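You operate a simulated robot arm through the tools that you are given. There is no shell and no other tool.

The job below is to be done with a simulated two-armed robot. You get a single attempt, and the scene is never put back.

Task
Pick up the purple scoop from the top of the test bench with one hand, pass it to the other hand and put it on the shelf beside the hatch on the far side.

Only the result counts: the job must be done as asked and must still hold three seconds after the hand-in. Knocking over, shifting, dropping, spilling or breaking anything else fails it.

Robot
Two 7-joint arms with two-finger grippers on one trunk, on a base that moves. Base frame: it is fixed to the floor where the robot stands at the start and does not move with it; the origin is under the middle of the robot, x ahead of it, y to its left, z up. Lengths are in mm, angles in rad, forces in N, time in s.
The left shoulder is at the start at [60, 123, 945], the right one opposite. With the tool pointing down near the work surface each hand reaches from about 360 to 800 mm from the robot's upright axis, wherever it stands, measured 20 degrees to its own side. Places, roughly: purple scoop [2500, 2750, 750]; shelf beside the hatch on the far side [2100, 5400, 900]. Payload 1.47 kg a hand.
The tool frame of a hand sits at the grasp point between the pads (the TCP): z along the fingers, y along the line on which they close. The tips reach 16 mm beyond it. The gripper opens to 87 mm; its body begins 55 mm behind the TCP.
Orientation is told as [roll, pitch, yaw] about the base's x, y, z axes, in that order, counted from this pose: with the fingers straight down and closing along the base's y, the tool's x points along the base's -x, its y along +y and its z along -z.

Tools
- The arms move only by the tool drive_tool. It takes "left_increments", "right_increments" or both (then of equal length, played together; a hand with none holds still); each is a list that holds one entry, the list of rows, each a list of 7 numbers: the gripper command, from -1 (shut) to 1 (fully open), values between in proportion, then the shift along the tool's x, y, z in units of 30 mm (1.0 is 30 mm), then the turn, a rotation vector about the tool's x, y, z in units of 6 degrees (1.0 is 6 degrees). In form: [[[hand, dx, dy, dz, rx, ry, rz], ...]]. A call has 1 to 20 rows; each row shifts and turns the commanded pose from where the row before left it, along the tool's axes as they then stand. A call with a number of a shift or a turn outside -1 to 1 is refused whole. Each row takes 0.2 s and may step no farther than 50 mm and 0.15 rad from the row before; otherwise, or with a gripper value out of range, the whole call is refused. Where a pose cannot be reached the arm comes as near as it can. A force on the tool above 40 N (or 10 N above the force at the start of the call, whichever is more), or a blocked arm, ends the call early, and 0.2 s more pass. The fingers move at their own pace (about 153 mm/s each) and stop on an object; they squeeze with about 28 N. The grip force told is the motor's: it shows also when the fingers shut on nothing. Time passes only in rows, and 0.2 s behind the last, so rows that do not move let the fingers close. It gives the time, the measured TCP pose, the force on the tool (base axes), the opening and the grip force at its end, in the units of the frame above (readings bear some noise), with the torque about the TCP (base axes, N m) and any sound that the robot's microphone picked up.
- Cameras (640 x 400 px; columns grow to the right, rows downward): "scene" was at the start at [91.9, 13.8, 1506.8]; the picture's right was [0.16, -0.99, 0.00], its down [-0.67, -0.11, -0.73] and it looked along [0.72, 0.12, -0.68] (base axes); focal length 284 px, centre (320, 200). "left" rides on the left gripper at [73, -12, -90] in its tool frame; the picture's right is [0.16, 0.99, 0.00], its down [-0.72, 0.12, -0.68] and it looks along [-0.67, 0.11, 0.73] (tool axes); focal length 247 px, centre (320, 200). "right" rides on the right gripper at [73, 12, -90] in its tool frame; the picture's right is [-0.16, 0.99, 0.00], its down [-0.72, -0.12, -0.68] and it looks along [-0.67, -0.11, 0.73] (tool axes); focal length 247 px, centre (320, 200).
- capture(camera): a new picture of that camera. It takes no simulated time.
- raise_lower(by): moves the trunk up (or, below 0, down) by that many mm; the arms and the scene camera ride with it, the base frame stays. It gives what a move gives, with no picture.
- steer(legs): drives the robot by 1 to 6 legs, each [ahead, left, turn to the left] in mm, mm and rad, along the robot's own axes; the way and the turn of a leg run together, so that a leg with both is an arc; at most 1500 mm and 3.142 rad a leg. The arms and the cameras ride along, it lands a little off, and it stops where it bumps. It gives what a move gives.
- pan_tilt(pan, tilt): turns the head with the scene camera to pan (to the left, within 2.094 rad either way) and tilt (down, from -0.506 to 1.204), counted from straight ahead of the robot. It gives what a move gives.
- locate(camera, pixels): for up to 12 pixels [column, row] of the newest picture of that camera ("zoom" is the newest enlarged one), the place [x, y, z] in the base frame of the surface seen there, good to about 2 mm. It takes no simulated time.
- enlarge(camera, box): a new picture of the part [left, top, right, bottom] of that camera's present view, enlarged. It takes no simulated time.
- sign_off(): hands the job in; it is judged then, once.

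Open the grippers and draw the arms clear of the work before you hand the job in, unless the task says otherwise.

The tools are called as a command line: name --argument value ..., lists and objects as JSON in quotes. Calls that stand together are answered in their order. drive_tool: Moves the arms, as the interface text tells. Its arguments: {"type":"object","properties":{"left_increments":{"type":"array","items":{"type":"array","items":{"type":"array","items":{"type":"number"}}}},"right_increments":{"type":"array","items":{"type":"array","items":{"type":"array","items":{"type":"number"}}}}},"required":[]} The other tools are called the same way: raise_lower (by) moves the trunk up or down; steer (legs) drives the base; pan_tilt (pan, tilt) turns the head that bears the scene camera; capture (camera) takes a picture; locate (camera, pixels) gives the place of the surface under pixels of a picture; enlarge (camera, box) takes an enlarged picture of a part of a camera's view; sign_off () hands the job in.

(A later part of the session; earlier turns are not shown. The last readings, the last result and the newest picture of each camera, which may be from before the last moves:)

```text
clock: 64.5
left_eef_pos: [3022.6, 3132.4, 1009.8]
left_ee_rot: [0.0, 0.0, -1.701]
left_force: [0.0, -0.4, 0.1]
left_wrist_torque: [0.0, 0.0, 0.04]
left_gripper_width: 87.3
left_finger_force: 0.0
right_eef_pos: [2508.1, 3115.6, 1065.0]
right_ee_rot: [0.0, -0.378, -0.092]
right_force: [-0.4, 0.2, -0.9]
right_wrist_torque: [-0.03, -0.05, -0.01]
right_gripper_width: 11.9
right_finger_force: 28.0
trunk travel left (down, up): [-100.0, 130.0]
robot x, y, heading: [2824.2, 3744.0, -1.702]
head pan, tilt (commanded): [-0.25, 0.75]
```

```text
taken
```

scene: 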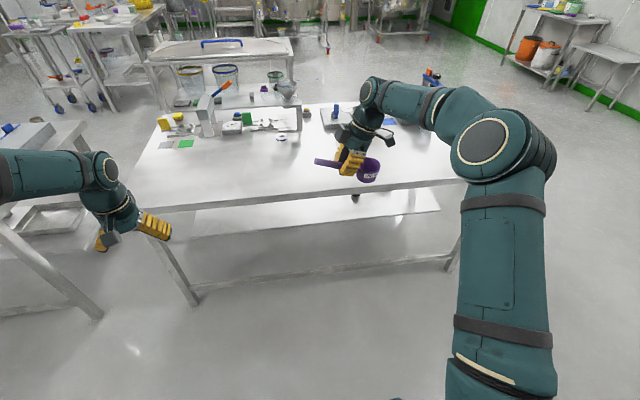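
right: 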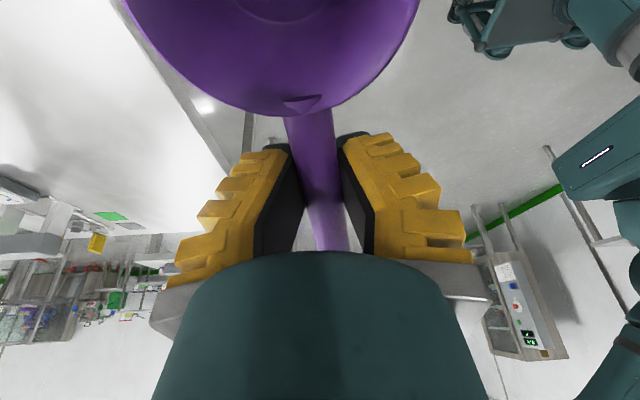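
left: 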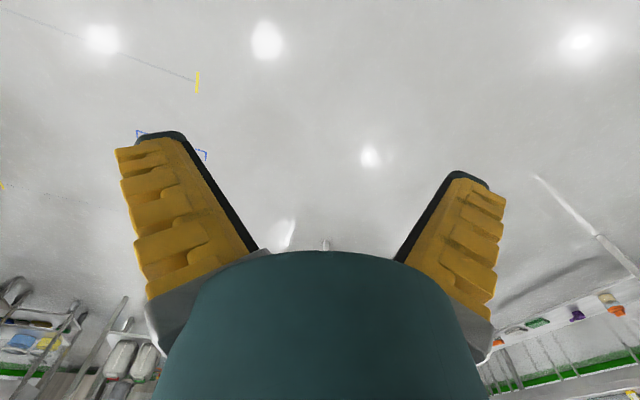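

I'm over free floor now. I bring the right hand nearer the middle (about 540 ahead, 130 right) and begin turning the left hand so it can point along the handle from its free end.

drive_tool --right_increments '[[[-1, -0.648, 0.8, 0.258, 0, 0, 0], [-1, -0.648, 0.8, 0.258, 0, 0, 0], [-1, -0.648, 0.8, 0.258, 0, 0, 0], [-1, -0.648, 0.8, 0.258, 0, 0, 0], [-1, -0.648, 0.8, 0.258, 0, 0, 0], [-1, 0, 0, 0, 0, 0, 0], [-1, 0, 0, 0, 0, 0, 0], [-1, 0, 0, 0, 0, 0, 0], [-1, 0, 0, 0, 0, 0, 0], [-1, 0, 0, 0, 0, 0, 0], [-1, 0, 0, 0, 0, 0, 0], [-1, 0, 0, 0, 0, 0, 0], [-1, 0, 0, 0, 0, 0, 0], [-1, 0, 0, 0, 0, 0, 0], [-1, 0, 0, 0, 0, 0, 0], [-1, 0, 0, 0, 0, 0, 0], [-1, 0, 0, 0, 0, 0, 0], [-1, 0, 0, 0, 0, 0, 0], [-1, 0, 0, 0, 0, 0, 0]]]' --left_increments '[[[1, 0.7, 0, 0, 0, 0, 0], [1, 0.7, 0, 0, 0, 0, 0], [1, 0.7, 0, 0, 0, 0, 0], [1, 0.7, 0, 0, 0, 0, 0], [1, 0, 0, 0, 0, 0, 0.973], [1, 0, 0, 0, 0, 0, 0.973], [1, 0, 0, 0, 0, 0, 0.973], [1, 0, 0, 0, 0, 0, 0.973], [1, 0, 0, 0, 0, 0, 0.973], [1, 0, 0, 0, 0, 0, 0.973], [1, 0, 0, 0, 0, 0, 0.973], [1, 0, 0, 0, 0, 0, 0.973], [1, 0, 0, 0, 0, 0, 0.973], [1, 0, 0, 0, 0, 0, 0.973], [1, 0, 0, 0, 0, 0, 0.973], [1, 0, 0, 0, 0, 0, 0.973], [1, 0, 0, 0, 0, 0, 0.973], [1, 0, 0, 0, 0, 0, 0.973], [1, 0, 0, 0, 0, 0, 0.973]]]'

pan_tilt --pan 0.0 --tilt 0.75

capture --camera "scene"

```text
clock: 68.5
left_eef_pos: [3033.3, 3213.3, 1008.4]
left_ee_rot: [0.0, 0.0, 3.051]
left_force: [0.6, 0.0, -0.3]
left_wrist_torque: [-0.01, 0.0, 0.01]
left_gripper_width: 87.2
left_finger_force: 0.2
right_eef_pos: [2622.7, 3226.4, 1064.6]
right_ee_rot: [-0.001, -0.376, -0.093]
right_force: [-0.4, 0.3, -1.4]
right_wrist_torque: [0.03, -0.03, 0.01]
right_gripper_width: 11.7
right_finger_force: 27.6
trunk travel left (down, up): [-100.0, 130.0]
robot x, y, heading: [2822.8, 3740.9, -1.704]
head pan, tilt (commanded): [-0.25, 0.75]
```

```text
clock: 69.3
left_eef_pos: [3035.1, 3213.7, 1008.9]
left_ee_rot: [-0.001, -0.001, 3.053]
left_force: [0.8, 0.2, 0.5]
left_wrist_torque: [0.0, 0.02, -0.01]
left_gripper_width: 87.0
left_finger_force: 0.1
right_eef_pos: [2622.6, 3225.2, 1065.0]
right_ee_rot: [0.001, -0.377, -0.093]
right_force: [-0.9, 0.3, -0.6]
right_wrist_torque: [0.05, -0.03, -0.02]
right_gripper_width: 11.9
right_finger_force: 28.0
trunk travel left (down, up): [-100.0, 130.0]
robot x, y, heading: [2825.5, 3745.9, -1.704]
head pan, tilt (commanded): [0.0, 0.75]
```

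```text
taken
```

scene: 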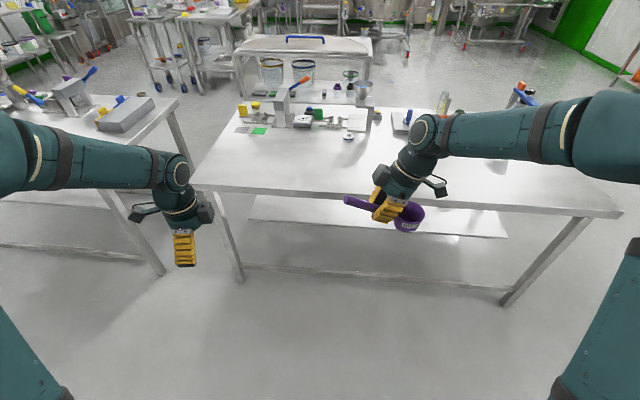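

The left hand is yawed to 3.05 as intended. I enlarge the held scoop (around (385,212)) to measure the handle's end and slope.

enlarge --camera "scene" --box '[328, 180, 440, 250]'

locate --camera "zoom" --pixels '[[98, 115], [115, 120], [140, 125], [170, 135], [200, 142], [230, 150], [255, 155], [470, 130], [540, 160], [420, 170], [450, 250], [480, 200]]'

```text
5.71 times, centred on (384, 215) of scene
```

zoom: 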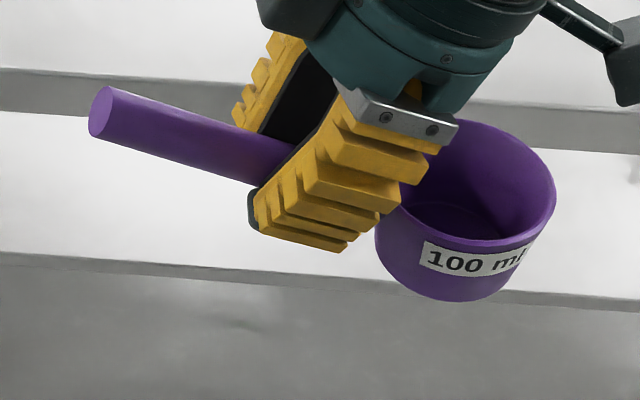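

```text
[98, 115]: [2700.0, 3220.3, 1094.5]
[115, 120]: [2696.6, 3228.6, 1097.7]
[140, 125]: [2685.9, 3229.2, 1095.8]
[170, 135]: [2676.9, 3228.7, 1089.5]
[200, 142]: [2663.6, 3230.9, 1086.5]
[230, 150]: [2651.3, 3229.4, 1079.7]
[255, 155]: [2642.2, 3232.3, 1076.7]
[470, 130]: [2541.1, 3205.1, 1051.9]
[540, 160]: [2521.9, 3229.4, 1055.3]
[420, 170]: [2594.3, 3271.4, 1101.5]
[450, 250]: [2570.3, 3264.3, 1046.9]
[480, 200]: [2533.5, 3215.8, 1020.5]
```

The handle end is at about [2698, 3222, 1093], axis elevation ~21.5°, azimuth ~-0.08. I move the left hand up and inward a little, then tilt it 68.5° so its fingers point at the handle's end.

drive_tool --left_increments '[[[1, -0.8, 0, -1, 0, 0, 0], [1, -0.8, 0, -1, 0, 0, 0], [1, -0.8, 0, -1, 0, 0, 0], [1, -0.8, 0, -1, 0, 0, 0], [1, 0, 0, 0, 0, -0.951, 0], [1, 0, 0, 0, 0, -0.951, 0], [1, 0, 0, 0, 0, -0.951, 0], [1, 0, 0, 0, 0, -0.951, 0], [1, 0, 0, 0, 0, -0.951, 0], [1, 0, 0, 0, 0, -0.951, 0], [1, 0, 0, 0, 0, -0.951, 0], [1, 0, 0, 0, 0, -0.951, 0], [1, 0, 0, 0, 0, -0.951, 0], [1, 0, 0, 0, 0, -0.951, 0], [1, 0, 0, 0, 0, -0.951, 0], [1, 0, 0, 0, 0, -0.951, 0], [1, 0, 0, 0, 0, 0, 0]]]'

capture --camera "scene"

capture --camera "left"

```text
clock: 72.9
left_eef_pos: [2938.1, 3222.9, 1128.6]
left_ee_rot: [-0.002, -1.198, 3.051]
left_force: [-1.1, 0.5, 0.1]
left_wrist_torque: [0.01, -0.03, -0.01]
left_gripper_width: 86.8
left_finger_force: 0.1
right_eef_pos: [2622.9, 3226.7, 1063.3]
right_ee_rot: [0.001, -0.378, -0.094]
right_force: [-0.4, -0.1, -1.1]
right_wrist_torque: [0.0, -0.06, -0.02]
right_gripper_width: 12.6
right_finger_force: 27.6
trunk travel left (down, up): [-100.0, 130.0]
robot x, y, heading: [2821.9, 3748.2, -1.702]
head pan, tilt (commanded): [0.0, 0.75]
```

```text
taken
```

scene: 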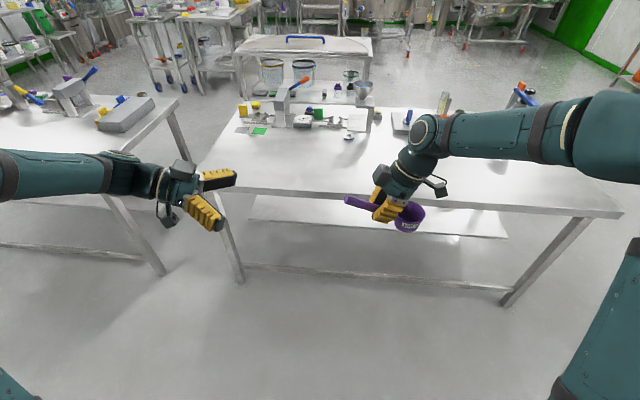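

```text
taken
```

left: 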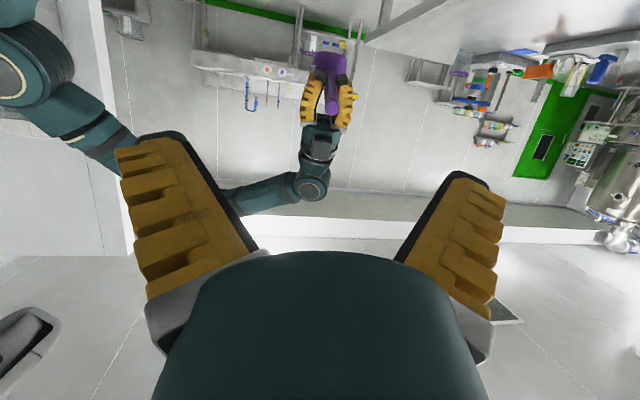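

The left hand points along the handle as planned; in its camera the scoop appears at (330,75). I move it to a pre-grasp about 110 mm short of the final grasp, lined up with the handle axis.

drive_tool --left_increments '[[[1, -0.3, 0.126, 0.834, 0, 0, 0], [1, -0.3, 0.126, 0.834, 0, 0, 0], [1, -0.3, 0.126, 0.834, 0, 0, 0], [1, -0.3, 0.126, 0.834, 0, 0, 0], [1, -0.3, 0.126, 0.834, 0, 0, 0], [1, -0.3, 0.126, 0.834, 0, 0, 0], [1, 0, 0, 0, 0, 0, 0]]]'

capture --camera "left"

enlarge --camera "scene" --box '[220, 140, 460, 290]'

locate --camera "zoom" --pixels '[[335, 160], [345, 163], [360, 167], [380, 173], [400, 178]]'

```text
clock: 74.5
left_eef_pos: [2777.7, 3214.4, 1124.3]
left_ee_rot: [0.0, -1.195, 3.055]
left_force: [0.5, -0.7, -0.3]
left_wrist_torque: [0.02, 0.0, 0.02]
left_gripper_width: 86.8
left_finger_force: 0.0
right_eef_pos: [2623.1, 3225.6, 1064.1]
right_ee_rot: [0.0, -0.377, -0.093]
right_force: [0.1, 0.9, -1.0]
right_wrist_torque: [-0.03, -0.06, -0.03]
right_gripper_width: 12.3
right_finger_force: 28.2
trunk travel left (down, up): [-100.0, 130.0]
robot x, y, heading: [2826.0, 3741.7, -1.702]
head pan, tilt (commanded): [0.0, 0.75]
```

```text
taken
```

left: 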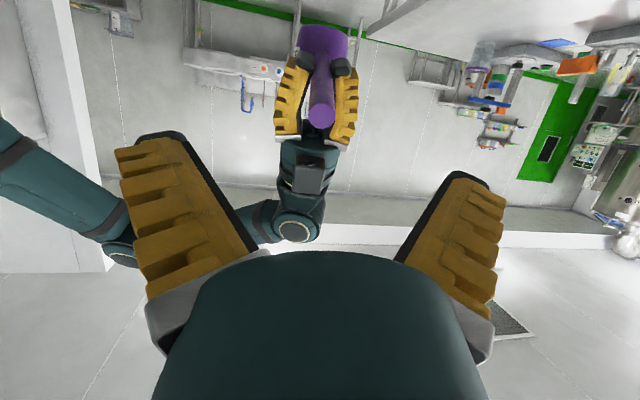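

```text
2.67 times, centred on (340, 215) of scene
```

zoom: 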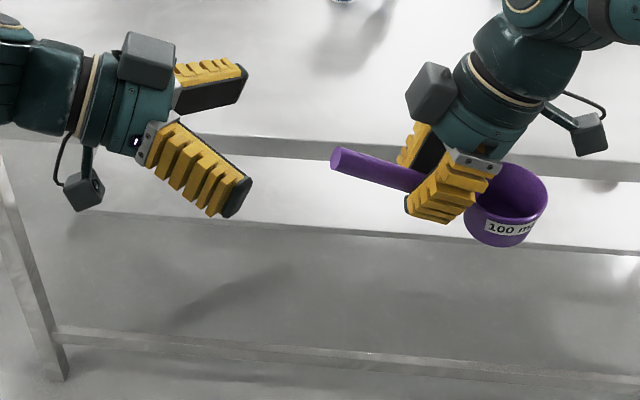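

```text
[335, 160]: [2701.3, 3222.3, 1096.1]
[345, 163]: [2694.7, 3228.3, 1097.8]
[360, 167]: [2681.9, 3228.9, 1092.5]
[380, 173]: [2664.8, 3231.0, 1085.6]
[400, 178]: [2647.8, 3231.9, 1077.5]
```

In the left camera the handle end appears at about (322,115), very near the predicted (320,110). I enlarge there to measure the end face precisely.

enlarge --camera "left" --box '[260, 20, 388, 140]'

locate --camera "left" --pixels '[[322, 117], [322, 110], [322, 122], [314, 116], [331, 116], [320, 95], [320, 80]]'

```text
3.33 times, centred on (324, 80) of left
```

zoom: 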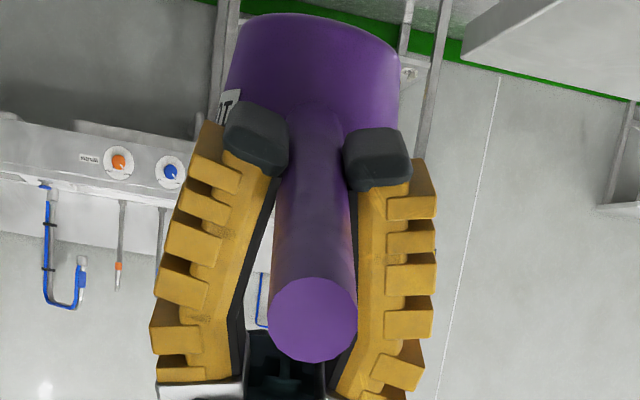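

```text
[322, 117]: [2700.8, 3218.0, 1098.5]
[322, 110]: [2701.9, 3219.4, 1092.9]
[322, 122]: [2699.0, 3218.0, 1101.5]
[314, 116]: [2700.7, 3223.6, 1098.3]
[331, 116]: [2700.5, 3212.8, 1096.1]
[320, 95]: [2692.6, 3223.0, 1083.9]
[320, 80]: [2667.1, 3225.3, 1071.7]
```

The end face centre is about [2700.5, 3219.5, 1096], within 2 mm of the left tool's axis. I advance 75 mm along the tool axis first and check.

drive_tool --left_increments '[[[1, -0.03, 0.03, 0.7, 0, 0, 0], [1, -0.03, 0.03, 0.7, 0, 0, 0], [1, 0, 0, 0.6, 0, 0, 0], [1, 0, 0, 0.5, 0, 0, 0], [1, 0, 0, 0, 0, 0, 0]]]'

capture --camera "left"

enlarge --camera "scene" --box '[260, 150, 420, 250]'

```text
clock: 75.7
left_eef_pos: [2706.1, 3218.8, 1098.4]
left_ee_rot: [-0.001, -1.197, 3.053]
left_force: [0.0, -0.1, -0.6]
left_wrist_torque: [0.02, -0.02, 0.01]
left_gripper_width: 87.3
left_finger_force: 0.1
right_eef_pos: [2621.4, 3225.6, 1064.5]
right_ee_rot: [-0.001, -0.378, -0.091]
right_force: [-0.4, 0.2, -0.4]
right_wrist_torque: [-0.01, -0.02, 0.03]
right_gripper_width: 12.8
right_finger_force: 28.7
trunk travel left (down, up): [-100.0, 130.0]
robot x, y, heading: [2823.5, 3743.2, -1.704]
head pan, tilt (commanded): [0.0, 0.75]
```

```text
taken
```

left: 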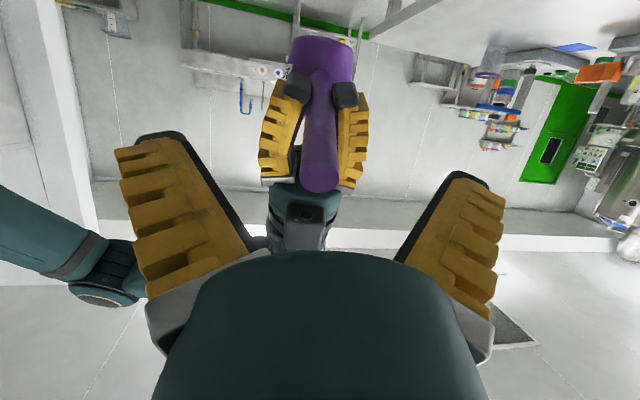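

```text
4.00 times, centred on (340, 200) of scene
```

zoom: 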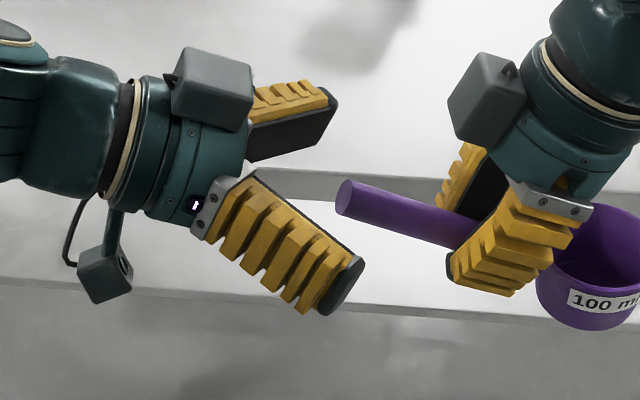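

The handle end lies centred between the open left fingers with ~40 mm to the right hand's fingers. I advance 30 mm more.

drive_tool --left_increments '[[[1, 0, 0, 0.5, 0, 0, 0], [1, 0, 0, 0.5, 0, 0, 0], [1, 0, 0, 0, 0, 0, 0]]]'

capture --camera "left"

enlarge --camera "scene" --box '[260, 150, 420, 250]'

```text
clock: 76.5
left_eef_pos: [2679.3, 3222.1, 1087.1]
left_ee_rot: [0.002, -1.193, 3.05]
left_force: [0.3, -0.3, 1.2]
left_wrist_torque: [-0.01, 0.05, 0.0]
left_gripper_width: 86.9
left_finger_force: 0.1
right_eef_pos: [2622.4, 3226.4, 1064.5]
right_ee_rot: [0.0, -0.378, -0.091]
right_force: [0.1, -0.4, -1.0]
right_wrist_torque: [-0.03, -0.05, -0.02]
right_gripper_width: 12.6
right_finger_force: 27.9
trunk travel left (down, up): [-100.0, 130.0]
robot x, y, heading: [2823.3, 3746.1, -1.701]
head pan, tilt (commanded): [0.0, 0.75]
```

```text
taken
```

left: 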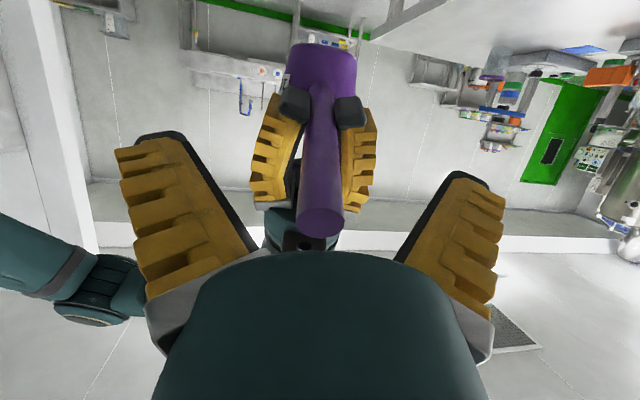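

```text
4.00 times, centred on (340, 200) of scene
```

zoom: 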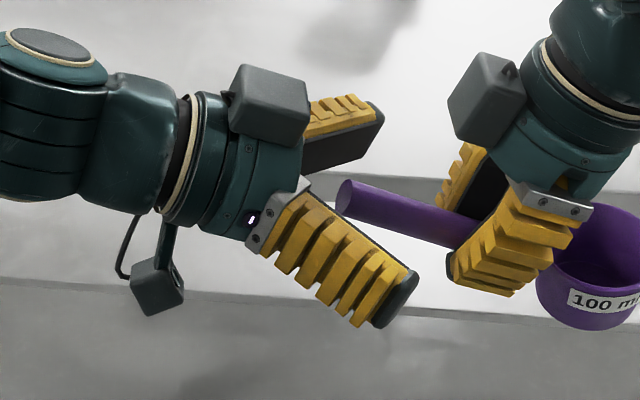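

The handle's last ~25 mm is inside the open left fingers, on the axis (end at (320,222), as predicted). I close the left gripper while the right holds.

drive_tool --left_increments '[[[-1, 0, 0, 0, 0, 0, 0], [-1, 0, 0, 0, 0, 0, 0], [-1, 0, 0, 0, 0, 0, 0], [-1, 0, 0, 0, 0, 0, 0]]]'

capture --camera "left"

enlarge --camera "scene" --box '[260, 150, 420, 250]'

```text
clock: 77.5
left_eef_pos: [2679.0, 3221.0, 1086.7]
left_ee_rot: [0.001, -1.195, 3.053]
left_force: [-0.1, -1.3, 1.1]
left_wrist_torque: [-0.06, -0.02, 0.03]
left_gripper_width: 12.6
left_finger_force: 27.8
right_eef_pos: [2622.1, 3226.0, 1063.6]
right_ee_rot: [0.0, -0.378, -0.091]
right_force: [0.8, 1.0, -0.6]
right_wrist_torque: [-0.01, -0.01, 0.02]
right_gripper_width: 12.6
right_finger_force: 28.2
trunk travel left (down, up): [-100.0, 130.0]
robot x, y, heading: [2822.2, 3743.9, -1.703]
head pan, tilt (commanded): [0.0, 0.75]
```

```text
taken
```

left: 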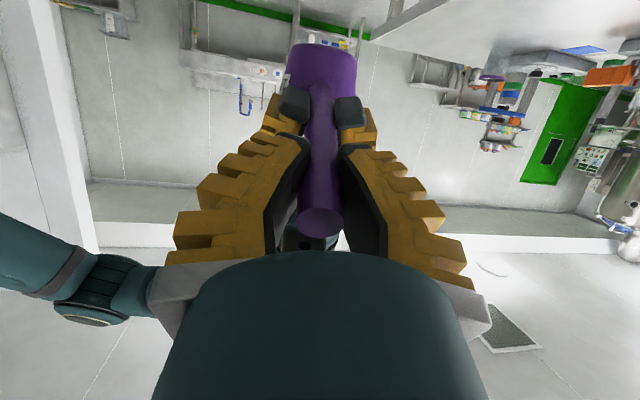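

```text
4.00 times, centred on (340, 200) of scene
```

zoom: 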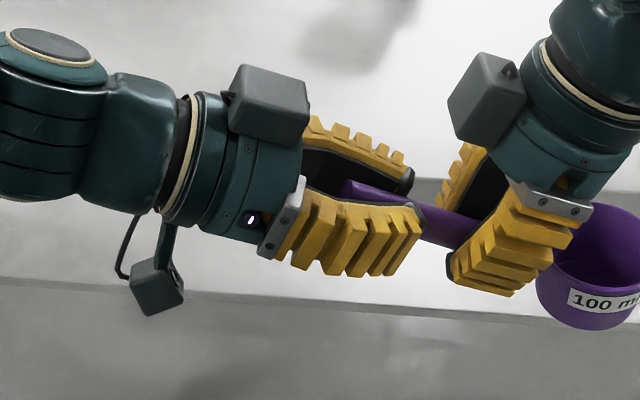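

Both hands hold the handle (left width 12.6, 27.8 N). I open the right gripper in place and check whether the scoop stays steady in the left.

drive_tool --right_increments '[[[-0.6, 0, 0, 0, 0, 0, 0], [-0.3, 0, 0, 0, 0, 0, 0], [0, 0, 0, 0, 0, 0, 0], [0.4, 0, 0, 0, 0, 0, 0]]]'

capture --camera "left"

enlarge --camera "scene" --box '[260, 150, 420, 250]'

```text
clock: 78.5
left_eef_pos: [2678.4, 3221.1, 1086.7]
left_ee_rot: [-0.001, -1.196, 3.055]
left_force: [0.6, 0.3, -0.3]
left_wrist_torque: [-0.02, -0.08, -0.01]
left_gripper_width: 12.6
left_finger_force: 28.1
right_eef_pos: [2622.4, 3225.4, 1065.5]
right_ee_rot: [-0.001, -0.376, -0.093]
right_force: [0.8, -0.1, 0.0]
right_wrist_torque: [-0.01, -0.06, -0.01]
right_gripper_width: 65.4
right_finger_force: 3.1
trunk travel left (down, up): [-100.0, 130.0]
robot x, y, heading: [2826.7, 3742.5, -1.707]
head pan, tilt (commanded): [0.0, 0.75]
```

```text
taken
```

left: 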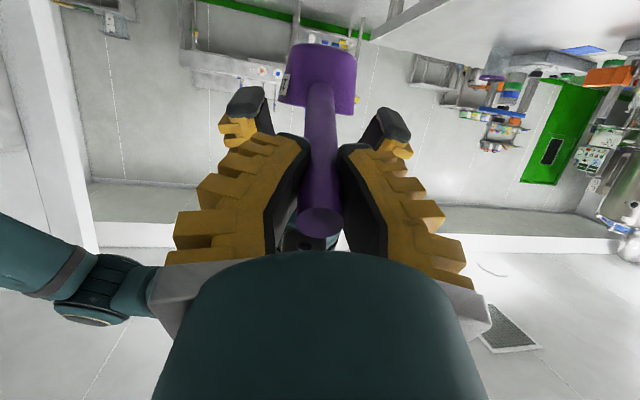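

```text
4.00 times, centred on (340, 200) of scene
```

zoom: 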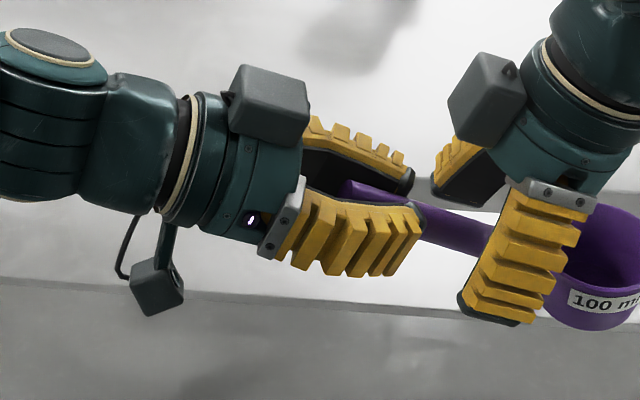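

The scoop stays put in the left hand. I open the right fully and draw it off along its own axis, upward.

drive_tool --right_increments '[[[1, 0, 0, 0, 0, 0, 0], [1, 0, 0, -0.5, 0, 0, 0], [1, 0, 0, -0.8, 0, 0, 0], [1, 0, 0, -1, 0, 0, 0], [1, 0, 0, -1, 0, 0, 0], [1, 0, 0, -1, 0, 0, 0], [1, 0, 0, -0.7, 0, 0, 0]]]'

capture --camera "scene"

capture --camera "left"

```text
clock: 80.1
left_eef_pos: [2679.2, 3221.9, 1087.8]
left_ee_rot: [-0.001, -1.196, 3.051]
left_force: [-0.1, 0.0, -0.1]
left_wrist_torque: [-0.02, -0.09, -0.02]
left_gripper_width: 12.1
left_finger_force: 28.5
right_eef_pos: [2566.1, 3232.2, 1204.1]
right_ee_rot: [0.0, -0.378, -0.091]
right_force: [0.2, 0.2, 0.3]
right_wrist_torque: [0.04, -0.02, -0.02]
right_gripper_width: 86.8
right_finger_force: 0.0
trunk travel left (down, up): [-100.0, 130.0]
robot x, y, heading: [2826.2, 3743.2, -1.699]
head pan, tilt (commanded): [0.0, 0.75]
```

```text
taken
```

scene: 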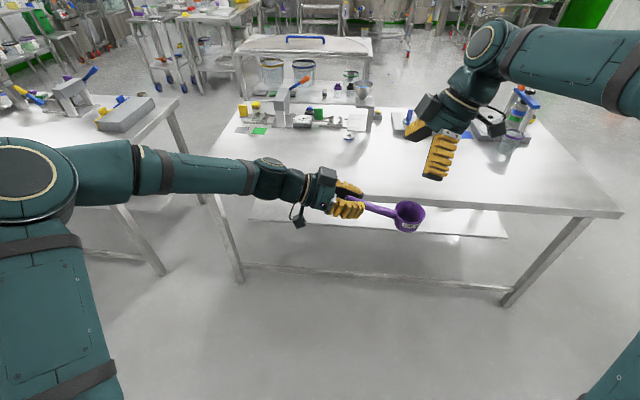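

```text
taken
```

left: 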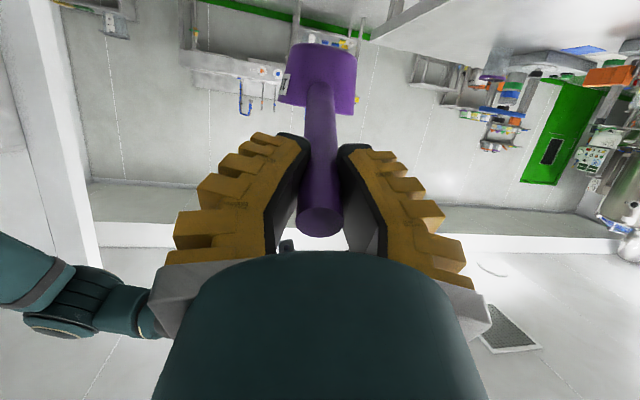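

The hand-over is done: the left hand alone holds the scoop (12.1 mm, 28.5 N). I straighten the right hand (undo tilt and yaw) before parking it close to the body.

drive_tool --right_increments '[[[1, 0, 0, 0, 0, 0.9, 0], [1, 0, 0, 0, 0, 0.9, 0], [1, 0, 0, 0, 0, 0.9, 0], [1, 0, 0, 0, 0, 0.9, 0], [1, 0, 0, 0, 0, 0, 0.96], [1, 0, 0, 0, 0, 0, 0.96], [1, 0, 0, 0, 0, 0, 0.96], [1, 0, 0, 0, 0, 0, 0.96], [1, 0, 0, 0, 0, 0, 0.96], [1, 0, 0, 0, 0, 0, 0.96], [1, 0, 0, 0, 0, 0, 0.96], [1, 0, 0, 0, 0, 0, 0.96], [1, 0, 0, 0, 0, 0, 0.96], [1, 0, 0, 0, 0, 0, 0.96], [1, 0, 0, 0, 0, 0, 0.96], [1, 0, 0, 0, 0, 0, 0.96], [1, 0, 0, 0, 0, 0, 0.96], [1, 0, 0, 0, 0, 0, 0.96], [1, 0, 0, 0, 0, 0, 0.96], [1, 0, 0, 0, 0, 0, 0.96]]]'

drive_tool --right_increments '[[[1, 0.9, -0.48, 0, 0, 0, 0], [1, 0.9, -0.48, 0, 0, 0, 0], [1, 0.9, -0.48, 0, 0, 0, 0], [1, 0.9, -0.48, 0, 0, 0, 0], [1, 0.9, -0.48, 0, 0, 0, 0], [1, 0.9, -0.48, 0, 0, 0, 0], [1, 0.9, -0.48, 0, 0, 0, 0], [1, 0.9, -0.48, 0, 0, 0, 0], [1, 0.7, -0.3, 0, 0, 0, 0]]]'

capture --camera "scene"

```text
clock: 84.3
left_eef_pos: [2679.1, 3220.3, 1087.3]
left_ee_rot: [-0.001, -1.195, 3.054]
left_force: [0.3, -0.5, 0.2]
left_wrist_torque: [-0.01, -0.12, -0.01]
left_gripper_width: 11.5
left_finger_force: 27.8
right_eef_pos: [2565.7, 3232.1, 1203.8]
right_ee_rot: [-0.001, -0.001, -1.703]
right_force: [-0.7, -0.4, 0.5]
right_wrist_torque: [-0.01, 0.02, 0.0]
right_gripper_width: 86.8
right_finger_force: 0.2
trunk travel left (down, up): [-100.0, 130.0]
robot x, y, heading: [2827.0, 3743.1, -1.7]
head pan, tilt (commanded): [0.0, 0.75]
```

```text
clock: 86.3
left_eef_pos: [2679.3, 3221.9, 1086.7]
left_ee_rot: [-0.001, -1.197, 3.053]
left_force: [-0.9, -0.3, -1.0]
left_wrist_torque: [0.0, -0.08, 0.0]
left_gripper_width: 11.3
left_finger_force: 28.0
right_eef_pos: [2474.7, 3483.2, 1203.5]
right_ee_rot: [0.0, 0.0, -1.701]
right_force: [0.2, 1.0, 0.1]
right_wrist_torque: [0.01, 0.0, 0.0]
right_gripper_width: 87.2
right_finger_force: 0.0
trunk travel left (down, up): [-100.0, 130.0]
robot x, y, heading: [2823.2, 3743.2, -1.706]
head pan, tilt (commanded): [0.0, 0.75]
```

```text
taken
```

scene: 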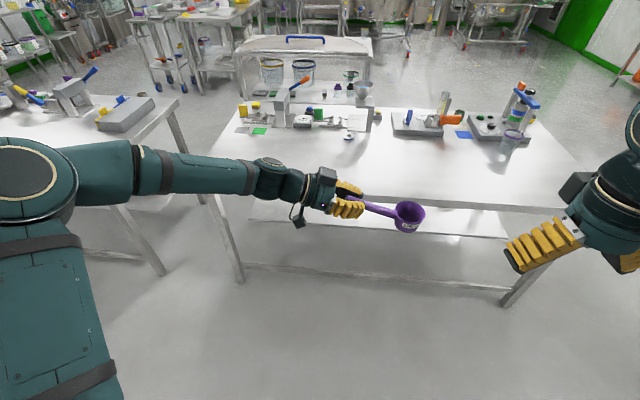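

The right hand is parked. The left grip width reads 11.3 mm (12.6 before), so I check for any slip of the handle in the left camera and scene.

capture --camera "left"

enlarge --camera "scene" --box '[290, 165, 450, 265]'

locate --camera "zoom" --pixels '[[310, 155], [340, 163], [370, 170], [400, 178], [430, 160], [530, 165], [480, 145], [475, 265], [500, 262], [450, 255], [480, 230], [480, 200]]'

```text
taken
```

left: 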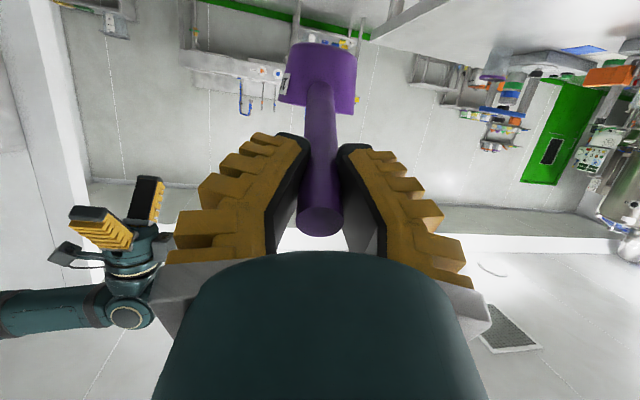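

```text
4.00 times, centred on (370, 215) of scene
```

zoom: 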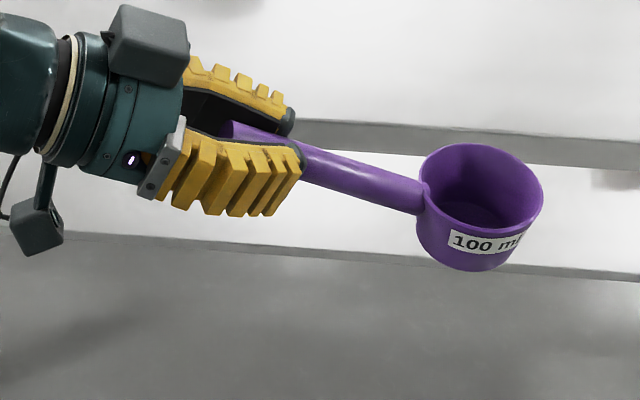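

```text
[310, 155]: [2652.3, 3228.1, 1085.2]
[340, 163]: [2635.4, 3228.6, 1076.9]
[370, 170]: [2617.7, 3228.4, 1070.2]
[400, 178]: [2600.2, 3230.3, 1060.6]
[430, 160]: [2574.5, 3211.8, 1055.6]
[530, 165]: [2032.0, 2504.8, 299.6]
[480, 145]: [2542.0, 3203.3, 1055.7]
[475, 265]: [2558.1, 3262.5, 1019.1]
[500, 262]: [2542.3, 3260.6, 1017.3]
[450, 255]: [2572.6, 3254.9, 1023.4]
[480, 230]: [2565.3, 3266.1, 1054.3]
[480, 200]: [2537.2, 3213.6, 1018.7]
```

The handle drooped only ~2-3° in the left grip. I now swing the left hand 90° to point forward while shifting it left, over free floor.

drive_tool --left_increments '[[[-1, 0.182, 0.017, -0.465, -0.931, 0, -0.365], [-1, 0.181, 0.07, -0.461, -0.931, 0, -0.365], [-1, 0.177, 0.121, -0.452, -0.931, 0, -0.365], [-1, 0.172, 0.171, -0.438, -0.931, 0, -0.365], [-1, 0.164, 0.219, -0.418, -0.931, 0, -0.365], [-1, 0.155, 0.265, -0.395, -0.931, 0, -0.365], [-1, 0.144, 0.308, -0.367, -0.931, 0, -0.365], [-1, 0.131, 0.348, -0.335, -0.931, 0, -0.365], [-1, 0.117, 0.383, -0.299, -0.931, 0, -0.365], [-1, 0.102, 0.415, -0.26, -0.931, 0, -0.365], [-1, 0.086, 0.442, -0.218, -0.931, 0, -0.365], [-1, 0.068, 0.464, -0.175, -0.931, 0, -0.365], [-1, 0.05, 0.481, -0.128, -0.931, 0, -0.365], [-1, 0.032, 0.493, -0.081, -0.931, 0, -0.365], [-1, 0.013, 0.499, -0.033, -0.931, 0, -0.365], [-1, 0, 0, 0, 0, 0, 0]]]'

capture --camera "scene"

capture --camera "left"

```text
clock: 89.7
left_eef_pos: [2903.3, 3194.0, 1086.7]
left_ee_rot: [0.004, -1.197, -1.66]
left_force: [0.3, -0.6, -0.1]
left_wrist_torque: [0.07, -0.02, 0.03]
left_gripper_width: 10.7
left_finger_force: 28.5
right_eef_pos: [2475.1, 3482.0, 1203.0]
right_ee_rot: [-0.001, -0.001, -1.702]
right_force: [0.5, -0.7, 0.5]
right_wrist_torque: [0.0, 0.0, 0.0]
right_gripper_width: 87.1
right_finger_force: 0.0
trunk travel left (down, up): [-100.0, 130.0]
robot x, y, heading: [2823.6, 3741.0, -1.702]
head pan, tilt (commanded): [0.0, 0.75]
```

```text
taken
```

scene: 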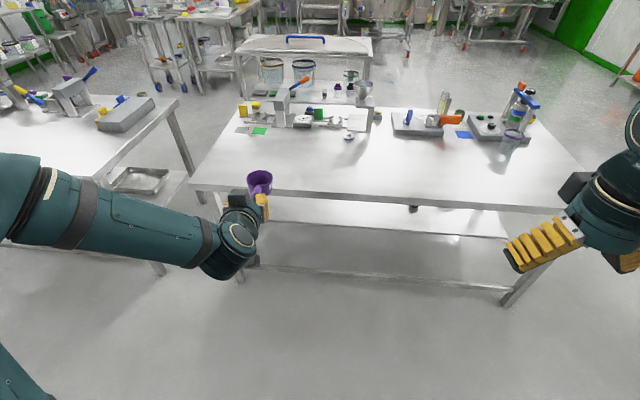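

```text
taken
```

left: 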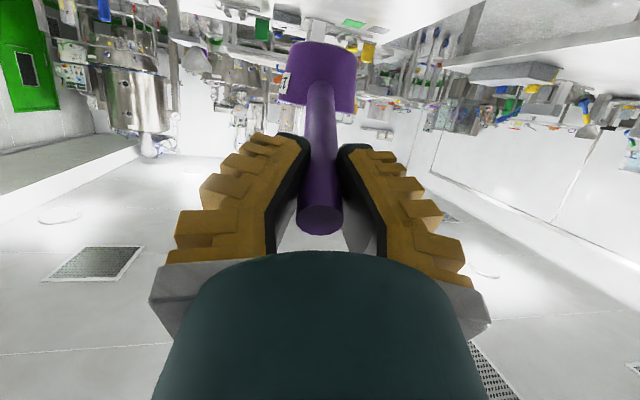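

The left hand now points forward with the scoop ahead of it. I measure the handle's end in the left camera to see if it is creeping in the grip.

locate --camera "left" --pixels '[[320, 218], [320, 210], [320, 226], [310, 218], [331, 218], [320, 180], [320, 150], [320, 120], [320, 60]]'

enlarge --camera "left" --box '[240, 20, 400, 260]'

```text
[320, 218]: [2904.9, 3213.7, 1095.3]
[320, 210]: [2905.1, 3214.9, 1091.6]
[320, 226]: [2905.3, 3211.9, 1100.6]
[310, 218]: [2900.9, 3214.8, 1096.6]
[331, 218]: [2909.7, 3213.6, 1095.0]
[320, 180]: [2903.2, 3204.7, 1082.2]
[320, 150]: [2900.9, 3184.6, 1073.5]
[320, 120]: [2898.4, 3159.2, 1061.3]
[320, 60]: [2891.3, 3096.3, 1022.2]
```

```text
1.67 times, centred on (320, 140) of left
```

zoom: 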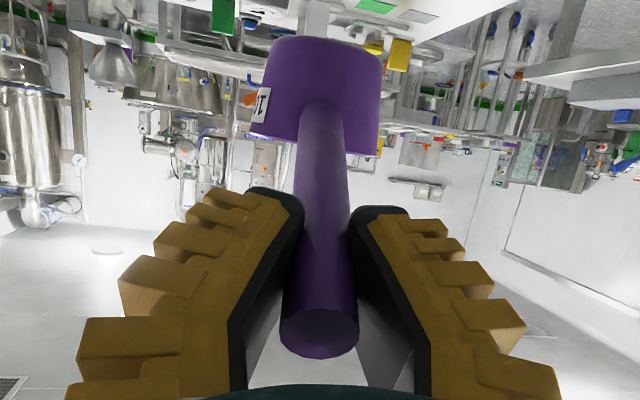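

The handle has crept less than 2 mm and drooped only ~2°, so the grip is sound. I turn right 2.634 rad in place (about 0.7 m radius is free) to face the shelf, then advance 700 mm of the ~970 mm needed.

steer --legs '[[0, 0, -2.634], [700, -68, 0]]'

pan_tilt --pan 0.15 --tilt 0.55

capture --camera "scene"

capture --camera "left"

```text
clock: 99.7
left_eef_pos: [2282.4, 4852.5, 1087.4]
left_ee_rot: [0.004, -1.198, 1.999]
left_force: [-0.3, -0.6, 0.4]
left_wrist_torque: [-0.05, -0.03, 0.0]
left_gripper_width: 9.0
left_finger_force: 27.8
right_eef_pos: [2798.0, 4812.2, 1202.9]
right_ee_rot: [0.0, 0.0, 1.959]
right_force: [-0.3, 0.1, -0.3]
right_wrist_torque: [-0.01, -0.03, -0.01]
right_gripper_width: 86.9
right_finger_force: 0.1
trunk travel left (down, up): [-100.0, 130.0]
robot x, y, heading: [2628.7, 4415.9, 1.955]
head pan, tilt (commanded): [0.0, 0.75]
```

```text
clock: 100.4
left_eef_pos: [2283.2, 4852.1, 1087.1]
left_ee_rot: [0.003, -1.197, 1.998]
left_force: [-0.6, -0.6, 0.0]
left_wrist_torque: [-0.07, -0.04, 0.0]
left_gripper_width: 8.9
left_finger_force: 27.9
right_eef_pos: [2797.8, 4812.3, 1203.5]
right_ee_rot: [0.0, -0.001, 1.96]
right_force: [0.1, 1.0, -0.3]
right_wrist_torque: [-0.01, 0.03, -0.01]
right_gripper_width: 87.2
right_finger_force: 0.1
trunk travel left (down, up): [-100.0, 130.0]
robot x, y, heading: [2624.4, 4414.6, 1.957]
head pan, tilt (commanded): [0.15, 0.55]
```

```text
taken
```

scene: 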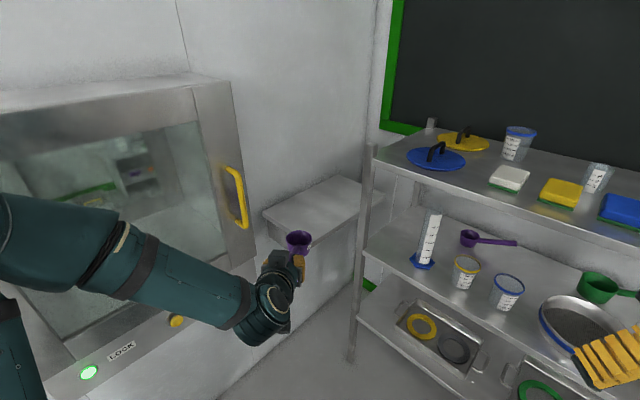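

```text
taken
```

left: 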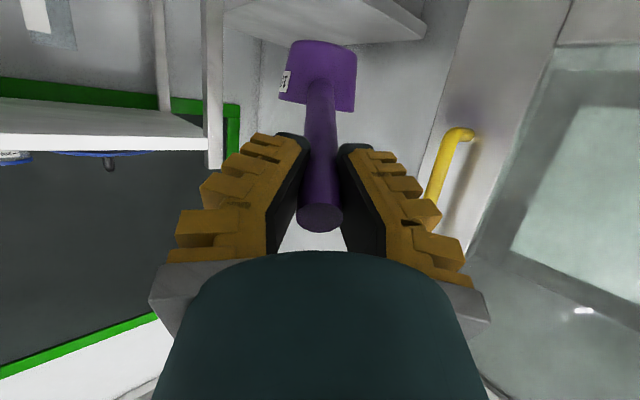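

The shelf is ahead at (315,205) in the scene view, with the rack post at (365,200) and hatch handle at (237,200). I measure shelf corners and my left forearm's clearance to the hatch.

locate --camera "scene" --pixels '[[268, 213], [310, 240], [342, 180], [355, 205], [325, 215], [300, 195], [20, 215], [90, 215], [150, 245], [237, 220], [246, 215], [370, 150]]'

enlarge --camera "scene" --box '[220, 150, 380, 250]'

locate --camera "zoom" --pixels '[[175, 255], [355, 370], [470, 110], [540, 270], [330, 330], [270, 330], [315, 325], [310, 390]]'

```text
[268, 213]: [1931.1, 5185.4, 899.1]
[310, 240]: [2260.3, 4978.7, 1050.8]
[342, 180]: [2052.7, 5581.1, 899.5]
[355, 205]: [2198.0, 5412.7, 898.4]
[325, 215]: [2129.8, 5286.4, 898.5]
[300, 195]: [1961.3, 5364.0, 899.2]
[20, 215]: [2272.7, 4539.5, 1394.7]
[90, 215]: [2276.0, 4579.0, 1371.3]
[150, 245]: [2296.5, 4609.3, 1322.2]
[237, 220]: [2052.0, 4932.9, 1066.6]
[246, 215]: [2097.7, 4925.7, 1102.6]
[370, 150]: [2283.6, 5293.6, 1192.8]
```

```text
4.00 times, centred on (300, 200) of scene
```

zoom: 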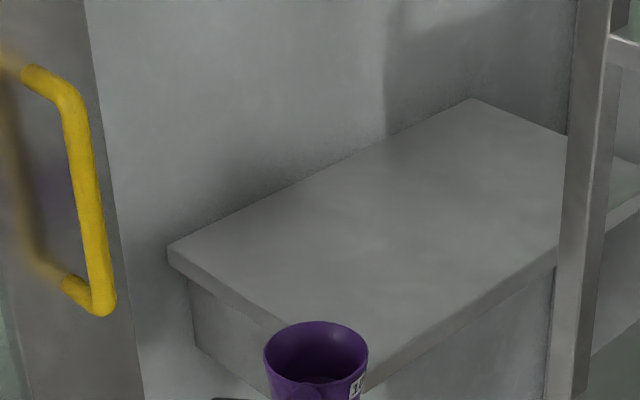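

```text
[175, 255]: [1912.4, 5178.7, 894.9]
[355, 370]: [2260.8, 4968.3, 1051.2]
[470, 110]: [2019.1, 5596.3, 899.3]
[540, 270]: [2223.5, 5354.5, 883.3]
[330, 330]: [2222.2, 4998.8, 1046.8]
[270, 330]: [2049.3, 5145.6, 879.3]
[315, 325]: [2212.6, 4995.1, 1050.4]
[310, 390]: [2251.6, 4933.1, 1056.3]
```

Shelf spans (room-aligned) about 260 x 430 mm, centre near [2095, 5355]; I aim the cup at about [2077, 5313, 900]. I pull the right hand back 60 mm for rack clearance, then drive ahead 236 mm with the cup still ~107 mm above shelf level.

drive_tool --right_increments '[[[1, 0.7, -0.2, 0, 0, 0, 0], [1, 0.7, -0.2, 0, 0, 0, 0], [1, 0.6, -0.2, 0, 0, 0, 0]]]'

steer --legs '[[236, 13, 0]]'

capture --camera "scene"

capture --camera "left"

```text
clock: 101.2
left_eef_pos: [2283.4, 4851.3, 1086.9]
left_ee_rot: [0.003, -1.197, 1.999]
left_force: [0.0, 0.3, 0.1]
left_wrist_torque: [-0.07, -0.02, 0.02]
left_gripper_width: 8.8
left_finger_force: 29.1
right_eef_pos: [2837.0, 4763.9, 1202.3]
right_ee_rot: [0.0, -0.002, 1.961]
right_force: [1.3, -0.3, 0.1]
right_wrist_torque: [0.01, -0.05, 0.02]
right_gripper_width: 87.0
right_finger_force: 0.1
trunk travel left (down, up): [-100.0, 130.0]
robot x, y, heading: [2625.9, 4413.5, 1.958]
head pan, tilt (commanded): [0.15, 0.55]
```

```text
clock: 103.0
left_eef_pos: [2181.2, 5066.5, 1086.2]
left_ee_rot: [0.003, -1.195, 2.001]
left_force: [0.4, 0.3, -1.1]
left_wrist_torque: [-0.04, 0.01, 0.0]
left_gripper_width: 8.7
left_finger_force: 28.4
right_eef_pos: [2734.8, 4979.6, 1203.3]
right_ee_rot: [0.001, 0.002, 1.959]
right_force: [0.5, 1.0, 0.1]
right_wrist_torque: [-0.06, -0.01, 0.04]
right_gripper_width: 87.0
right_finger_force: 0.2
trunk travel left (down, up): [-100.0, 130.0]
robot x, y, heading: [2520.9, 4624.9, 1.96]
head pan, tilt (commanded): [0.15, 0.55]
```

```text
taken
```

scene: 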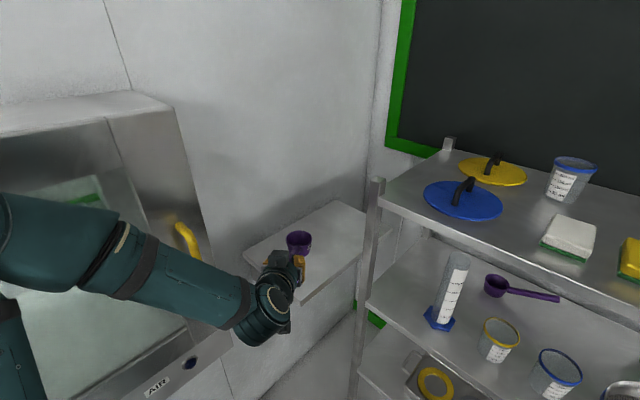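

```text
taken
```

left: 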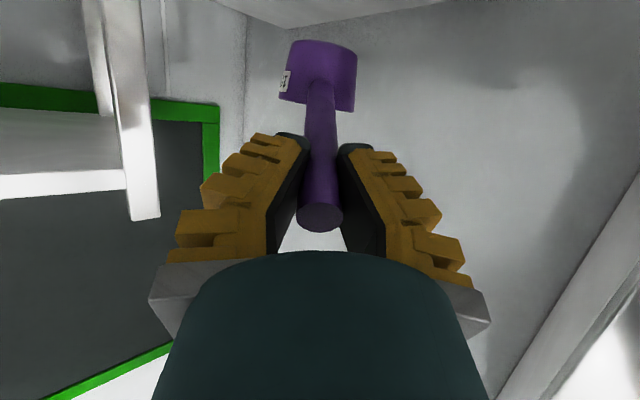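

The cup is over the near part of the shelf at (300,243), with clear space to rack post and hatch handle. I extend the left arm 147 mm horizontally toward the placing spot.

drive_tool --left_increments '[[[-1, -0.357, -0.05, 0.909, 0, 0, 0], [-1, -0.357, -0.05, 0.909, 0, 0, 0], [-1, -0.357, -0.05, 0.909, 0, 0, 0], [-1, -0.357, -0.05, 0.909, 0, 0, 0], [-1, -0.357, -0.05, 0.909, 0, 0, 0], [-1, 0, 0, 0, 0, 0, 0]]]'

capture --camera "scene"

enlarge --camera "scene" --box '[240, 170, 368, 250]'

```text
clock: 104.4
left_eef_pos: [2127.0, 5202.4, 1088.2]
left_ee_rot: [0.004, -1.198, 1.999]
left_force: [0.6, -0.8, 1.5]
left_wrist_torque: [-0.08, 0.04, -0.03]
left_gripper_width: 8.5
left_finger_force: 27.8
right_eef_pos: [2735.6, 4979.1, 1203.5]
right_ee_rot: [0.0, 0.002, 1.96]
right_force: [-0.1, -0.7, 0.4]
right_wrist_torque: [0.03, -0.01, -0.01]
right_gripper_width: 87.3
right_finger_force: 0.0
trunk travel left (down, up): [-100.0, 130.0]
robot x, y, heading: [2523.5, 4626.1, 1.962]
head pan, tilt (commanded): [0.15, 0.55]
```

```text
taken
```

scene: 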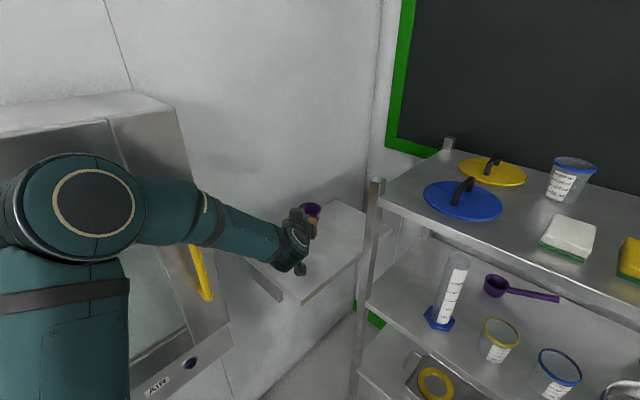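

```text
5.00 times, centred on (304, 210) of scene
```

zoom: 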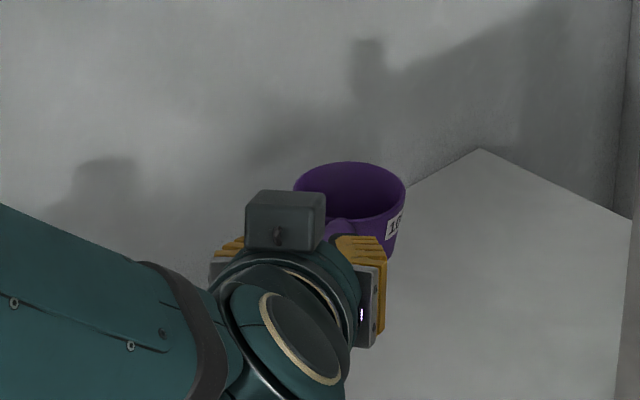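

The cup is now above the shelf. I measure the rim points in this enlarged view to judge its tilt before lowering.

locate --camera "zoom" --pixels '[[350, 164], [349, 167], [320, 168], [380, 170], [299, 188], [402, 188], [396, 202], [330, 218], [350, 219], [385, 250], [380, 245], [500, 260]]'

capture --camera "left"

locate --camera "left" --pixels '[[320, 45], [300, 48], [345, 50], [290, 95], [345, 105], [320, 120], [320, 150], [320, 180], [320, 215], [320, 75], [300, 75], [350, 75]]'

```text
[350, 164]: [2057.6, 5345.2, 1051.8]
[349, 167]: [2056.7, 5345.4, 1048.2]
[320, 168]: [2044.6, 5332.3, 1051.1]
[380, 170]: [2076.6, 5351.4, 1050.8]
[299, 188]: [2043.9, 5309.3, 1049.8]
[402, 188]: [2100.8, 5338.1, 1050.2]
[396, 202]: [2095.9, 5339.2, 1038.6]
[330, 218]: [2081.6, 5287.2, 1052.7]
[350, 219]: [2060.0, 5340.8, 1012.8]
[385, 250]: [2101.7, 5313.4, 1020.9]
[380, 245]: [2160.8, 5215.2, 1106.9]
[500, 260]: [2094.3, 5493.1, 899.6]
```

```text
taken
```

left: 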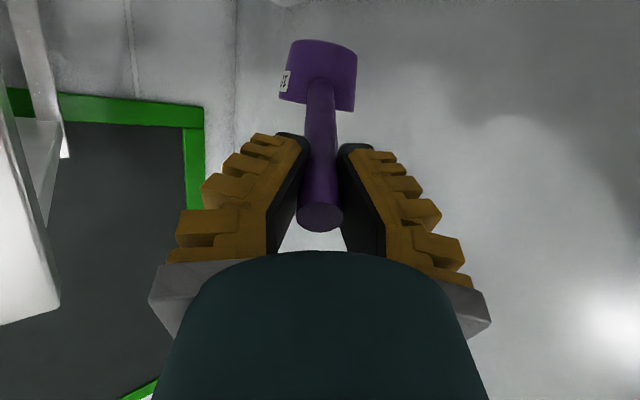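

```text
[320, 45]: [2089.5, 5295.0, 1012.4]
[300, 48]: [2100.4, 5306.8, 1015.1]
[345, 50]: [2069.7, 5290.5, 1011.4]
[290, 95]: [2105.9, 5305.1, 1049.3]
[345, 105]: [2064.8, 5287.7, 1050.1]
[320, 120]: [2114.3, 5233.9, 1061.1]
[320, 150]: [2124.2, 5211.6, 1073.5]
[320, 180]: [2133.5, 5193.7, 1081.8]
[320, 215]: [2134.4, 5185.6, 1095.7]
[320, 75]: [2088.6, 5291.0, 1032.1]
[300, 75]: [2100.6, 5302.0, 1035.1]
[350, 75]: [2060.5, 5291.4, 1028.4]
```

The rim is level to within about 1° (z 1050-1053), so no tilt correction is needed; bottom is ~108 mm above the shelf and the cup centre is at about [2071, 5319]. I check the elbow's distance from the hatch before lowering.

locate --camera "scene" --pixels '[[20, 200], [60, 165], [95, 200], [130, 200], [165, 200], [200, 220], [190, 240], [60, 290], [205, 290], [160, 110]]'

```text
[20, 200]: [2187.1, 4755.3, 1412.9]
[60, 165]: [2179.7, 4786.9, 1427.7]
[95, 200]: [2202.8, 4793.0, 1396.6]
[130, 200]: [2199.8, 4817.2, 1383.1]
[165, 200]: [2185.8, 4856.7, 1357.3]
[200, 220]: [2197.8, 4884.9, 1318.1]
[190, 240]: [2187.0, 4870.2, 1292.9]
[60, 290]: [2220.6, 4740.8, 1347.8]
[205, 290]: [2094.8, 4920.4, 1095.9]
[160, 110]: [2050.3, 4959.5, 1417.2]
```

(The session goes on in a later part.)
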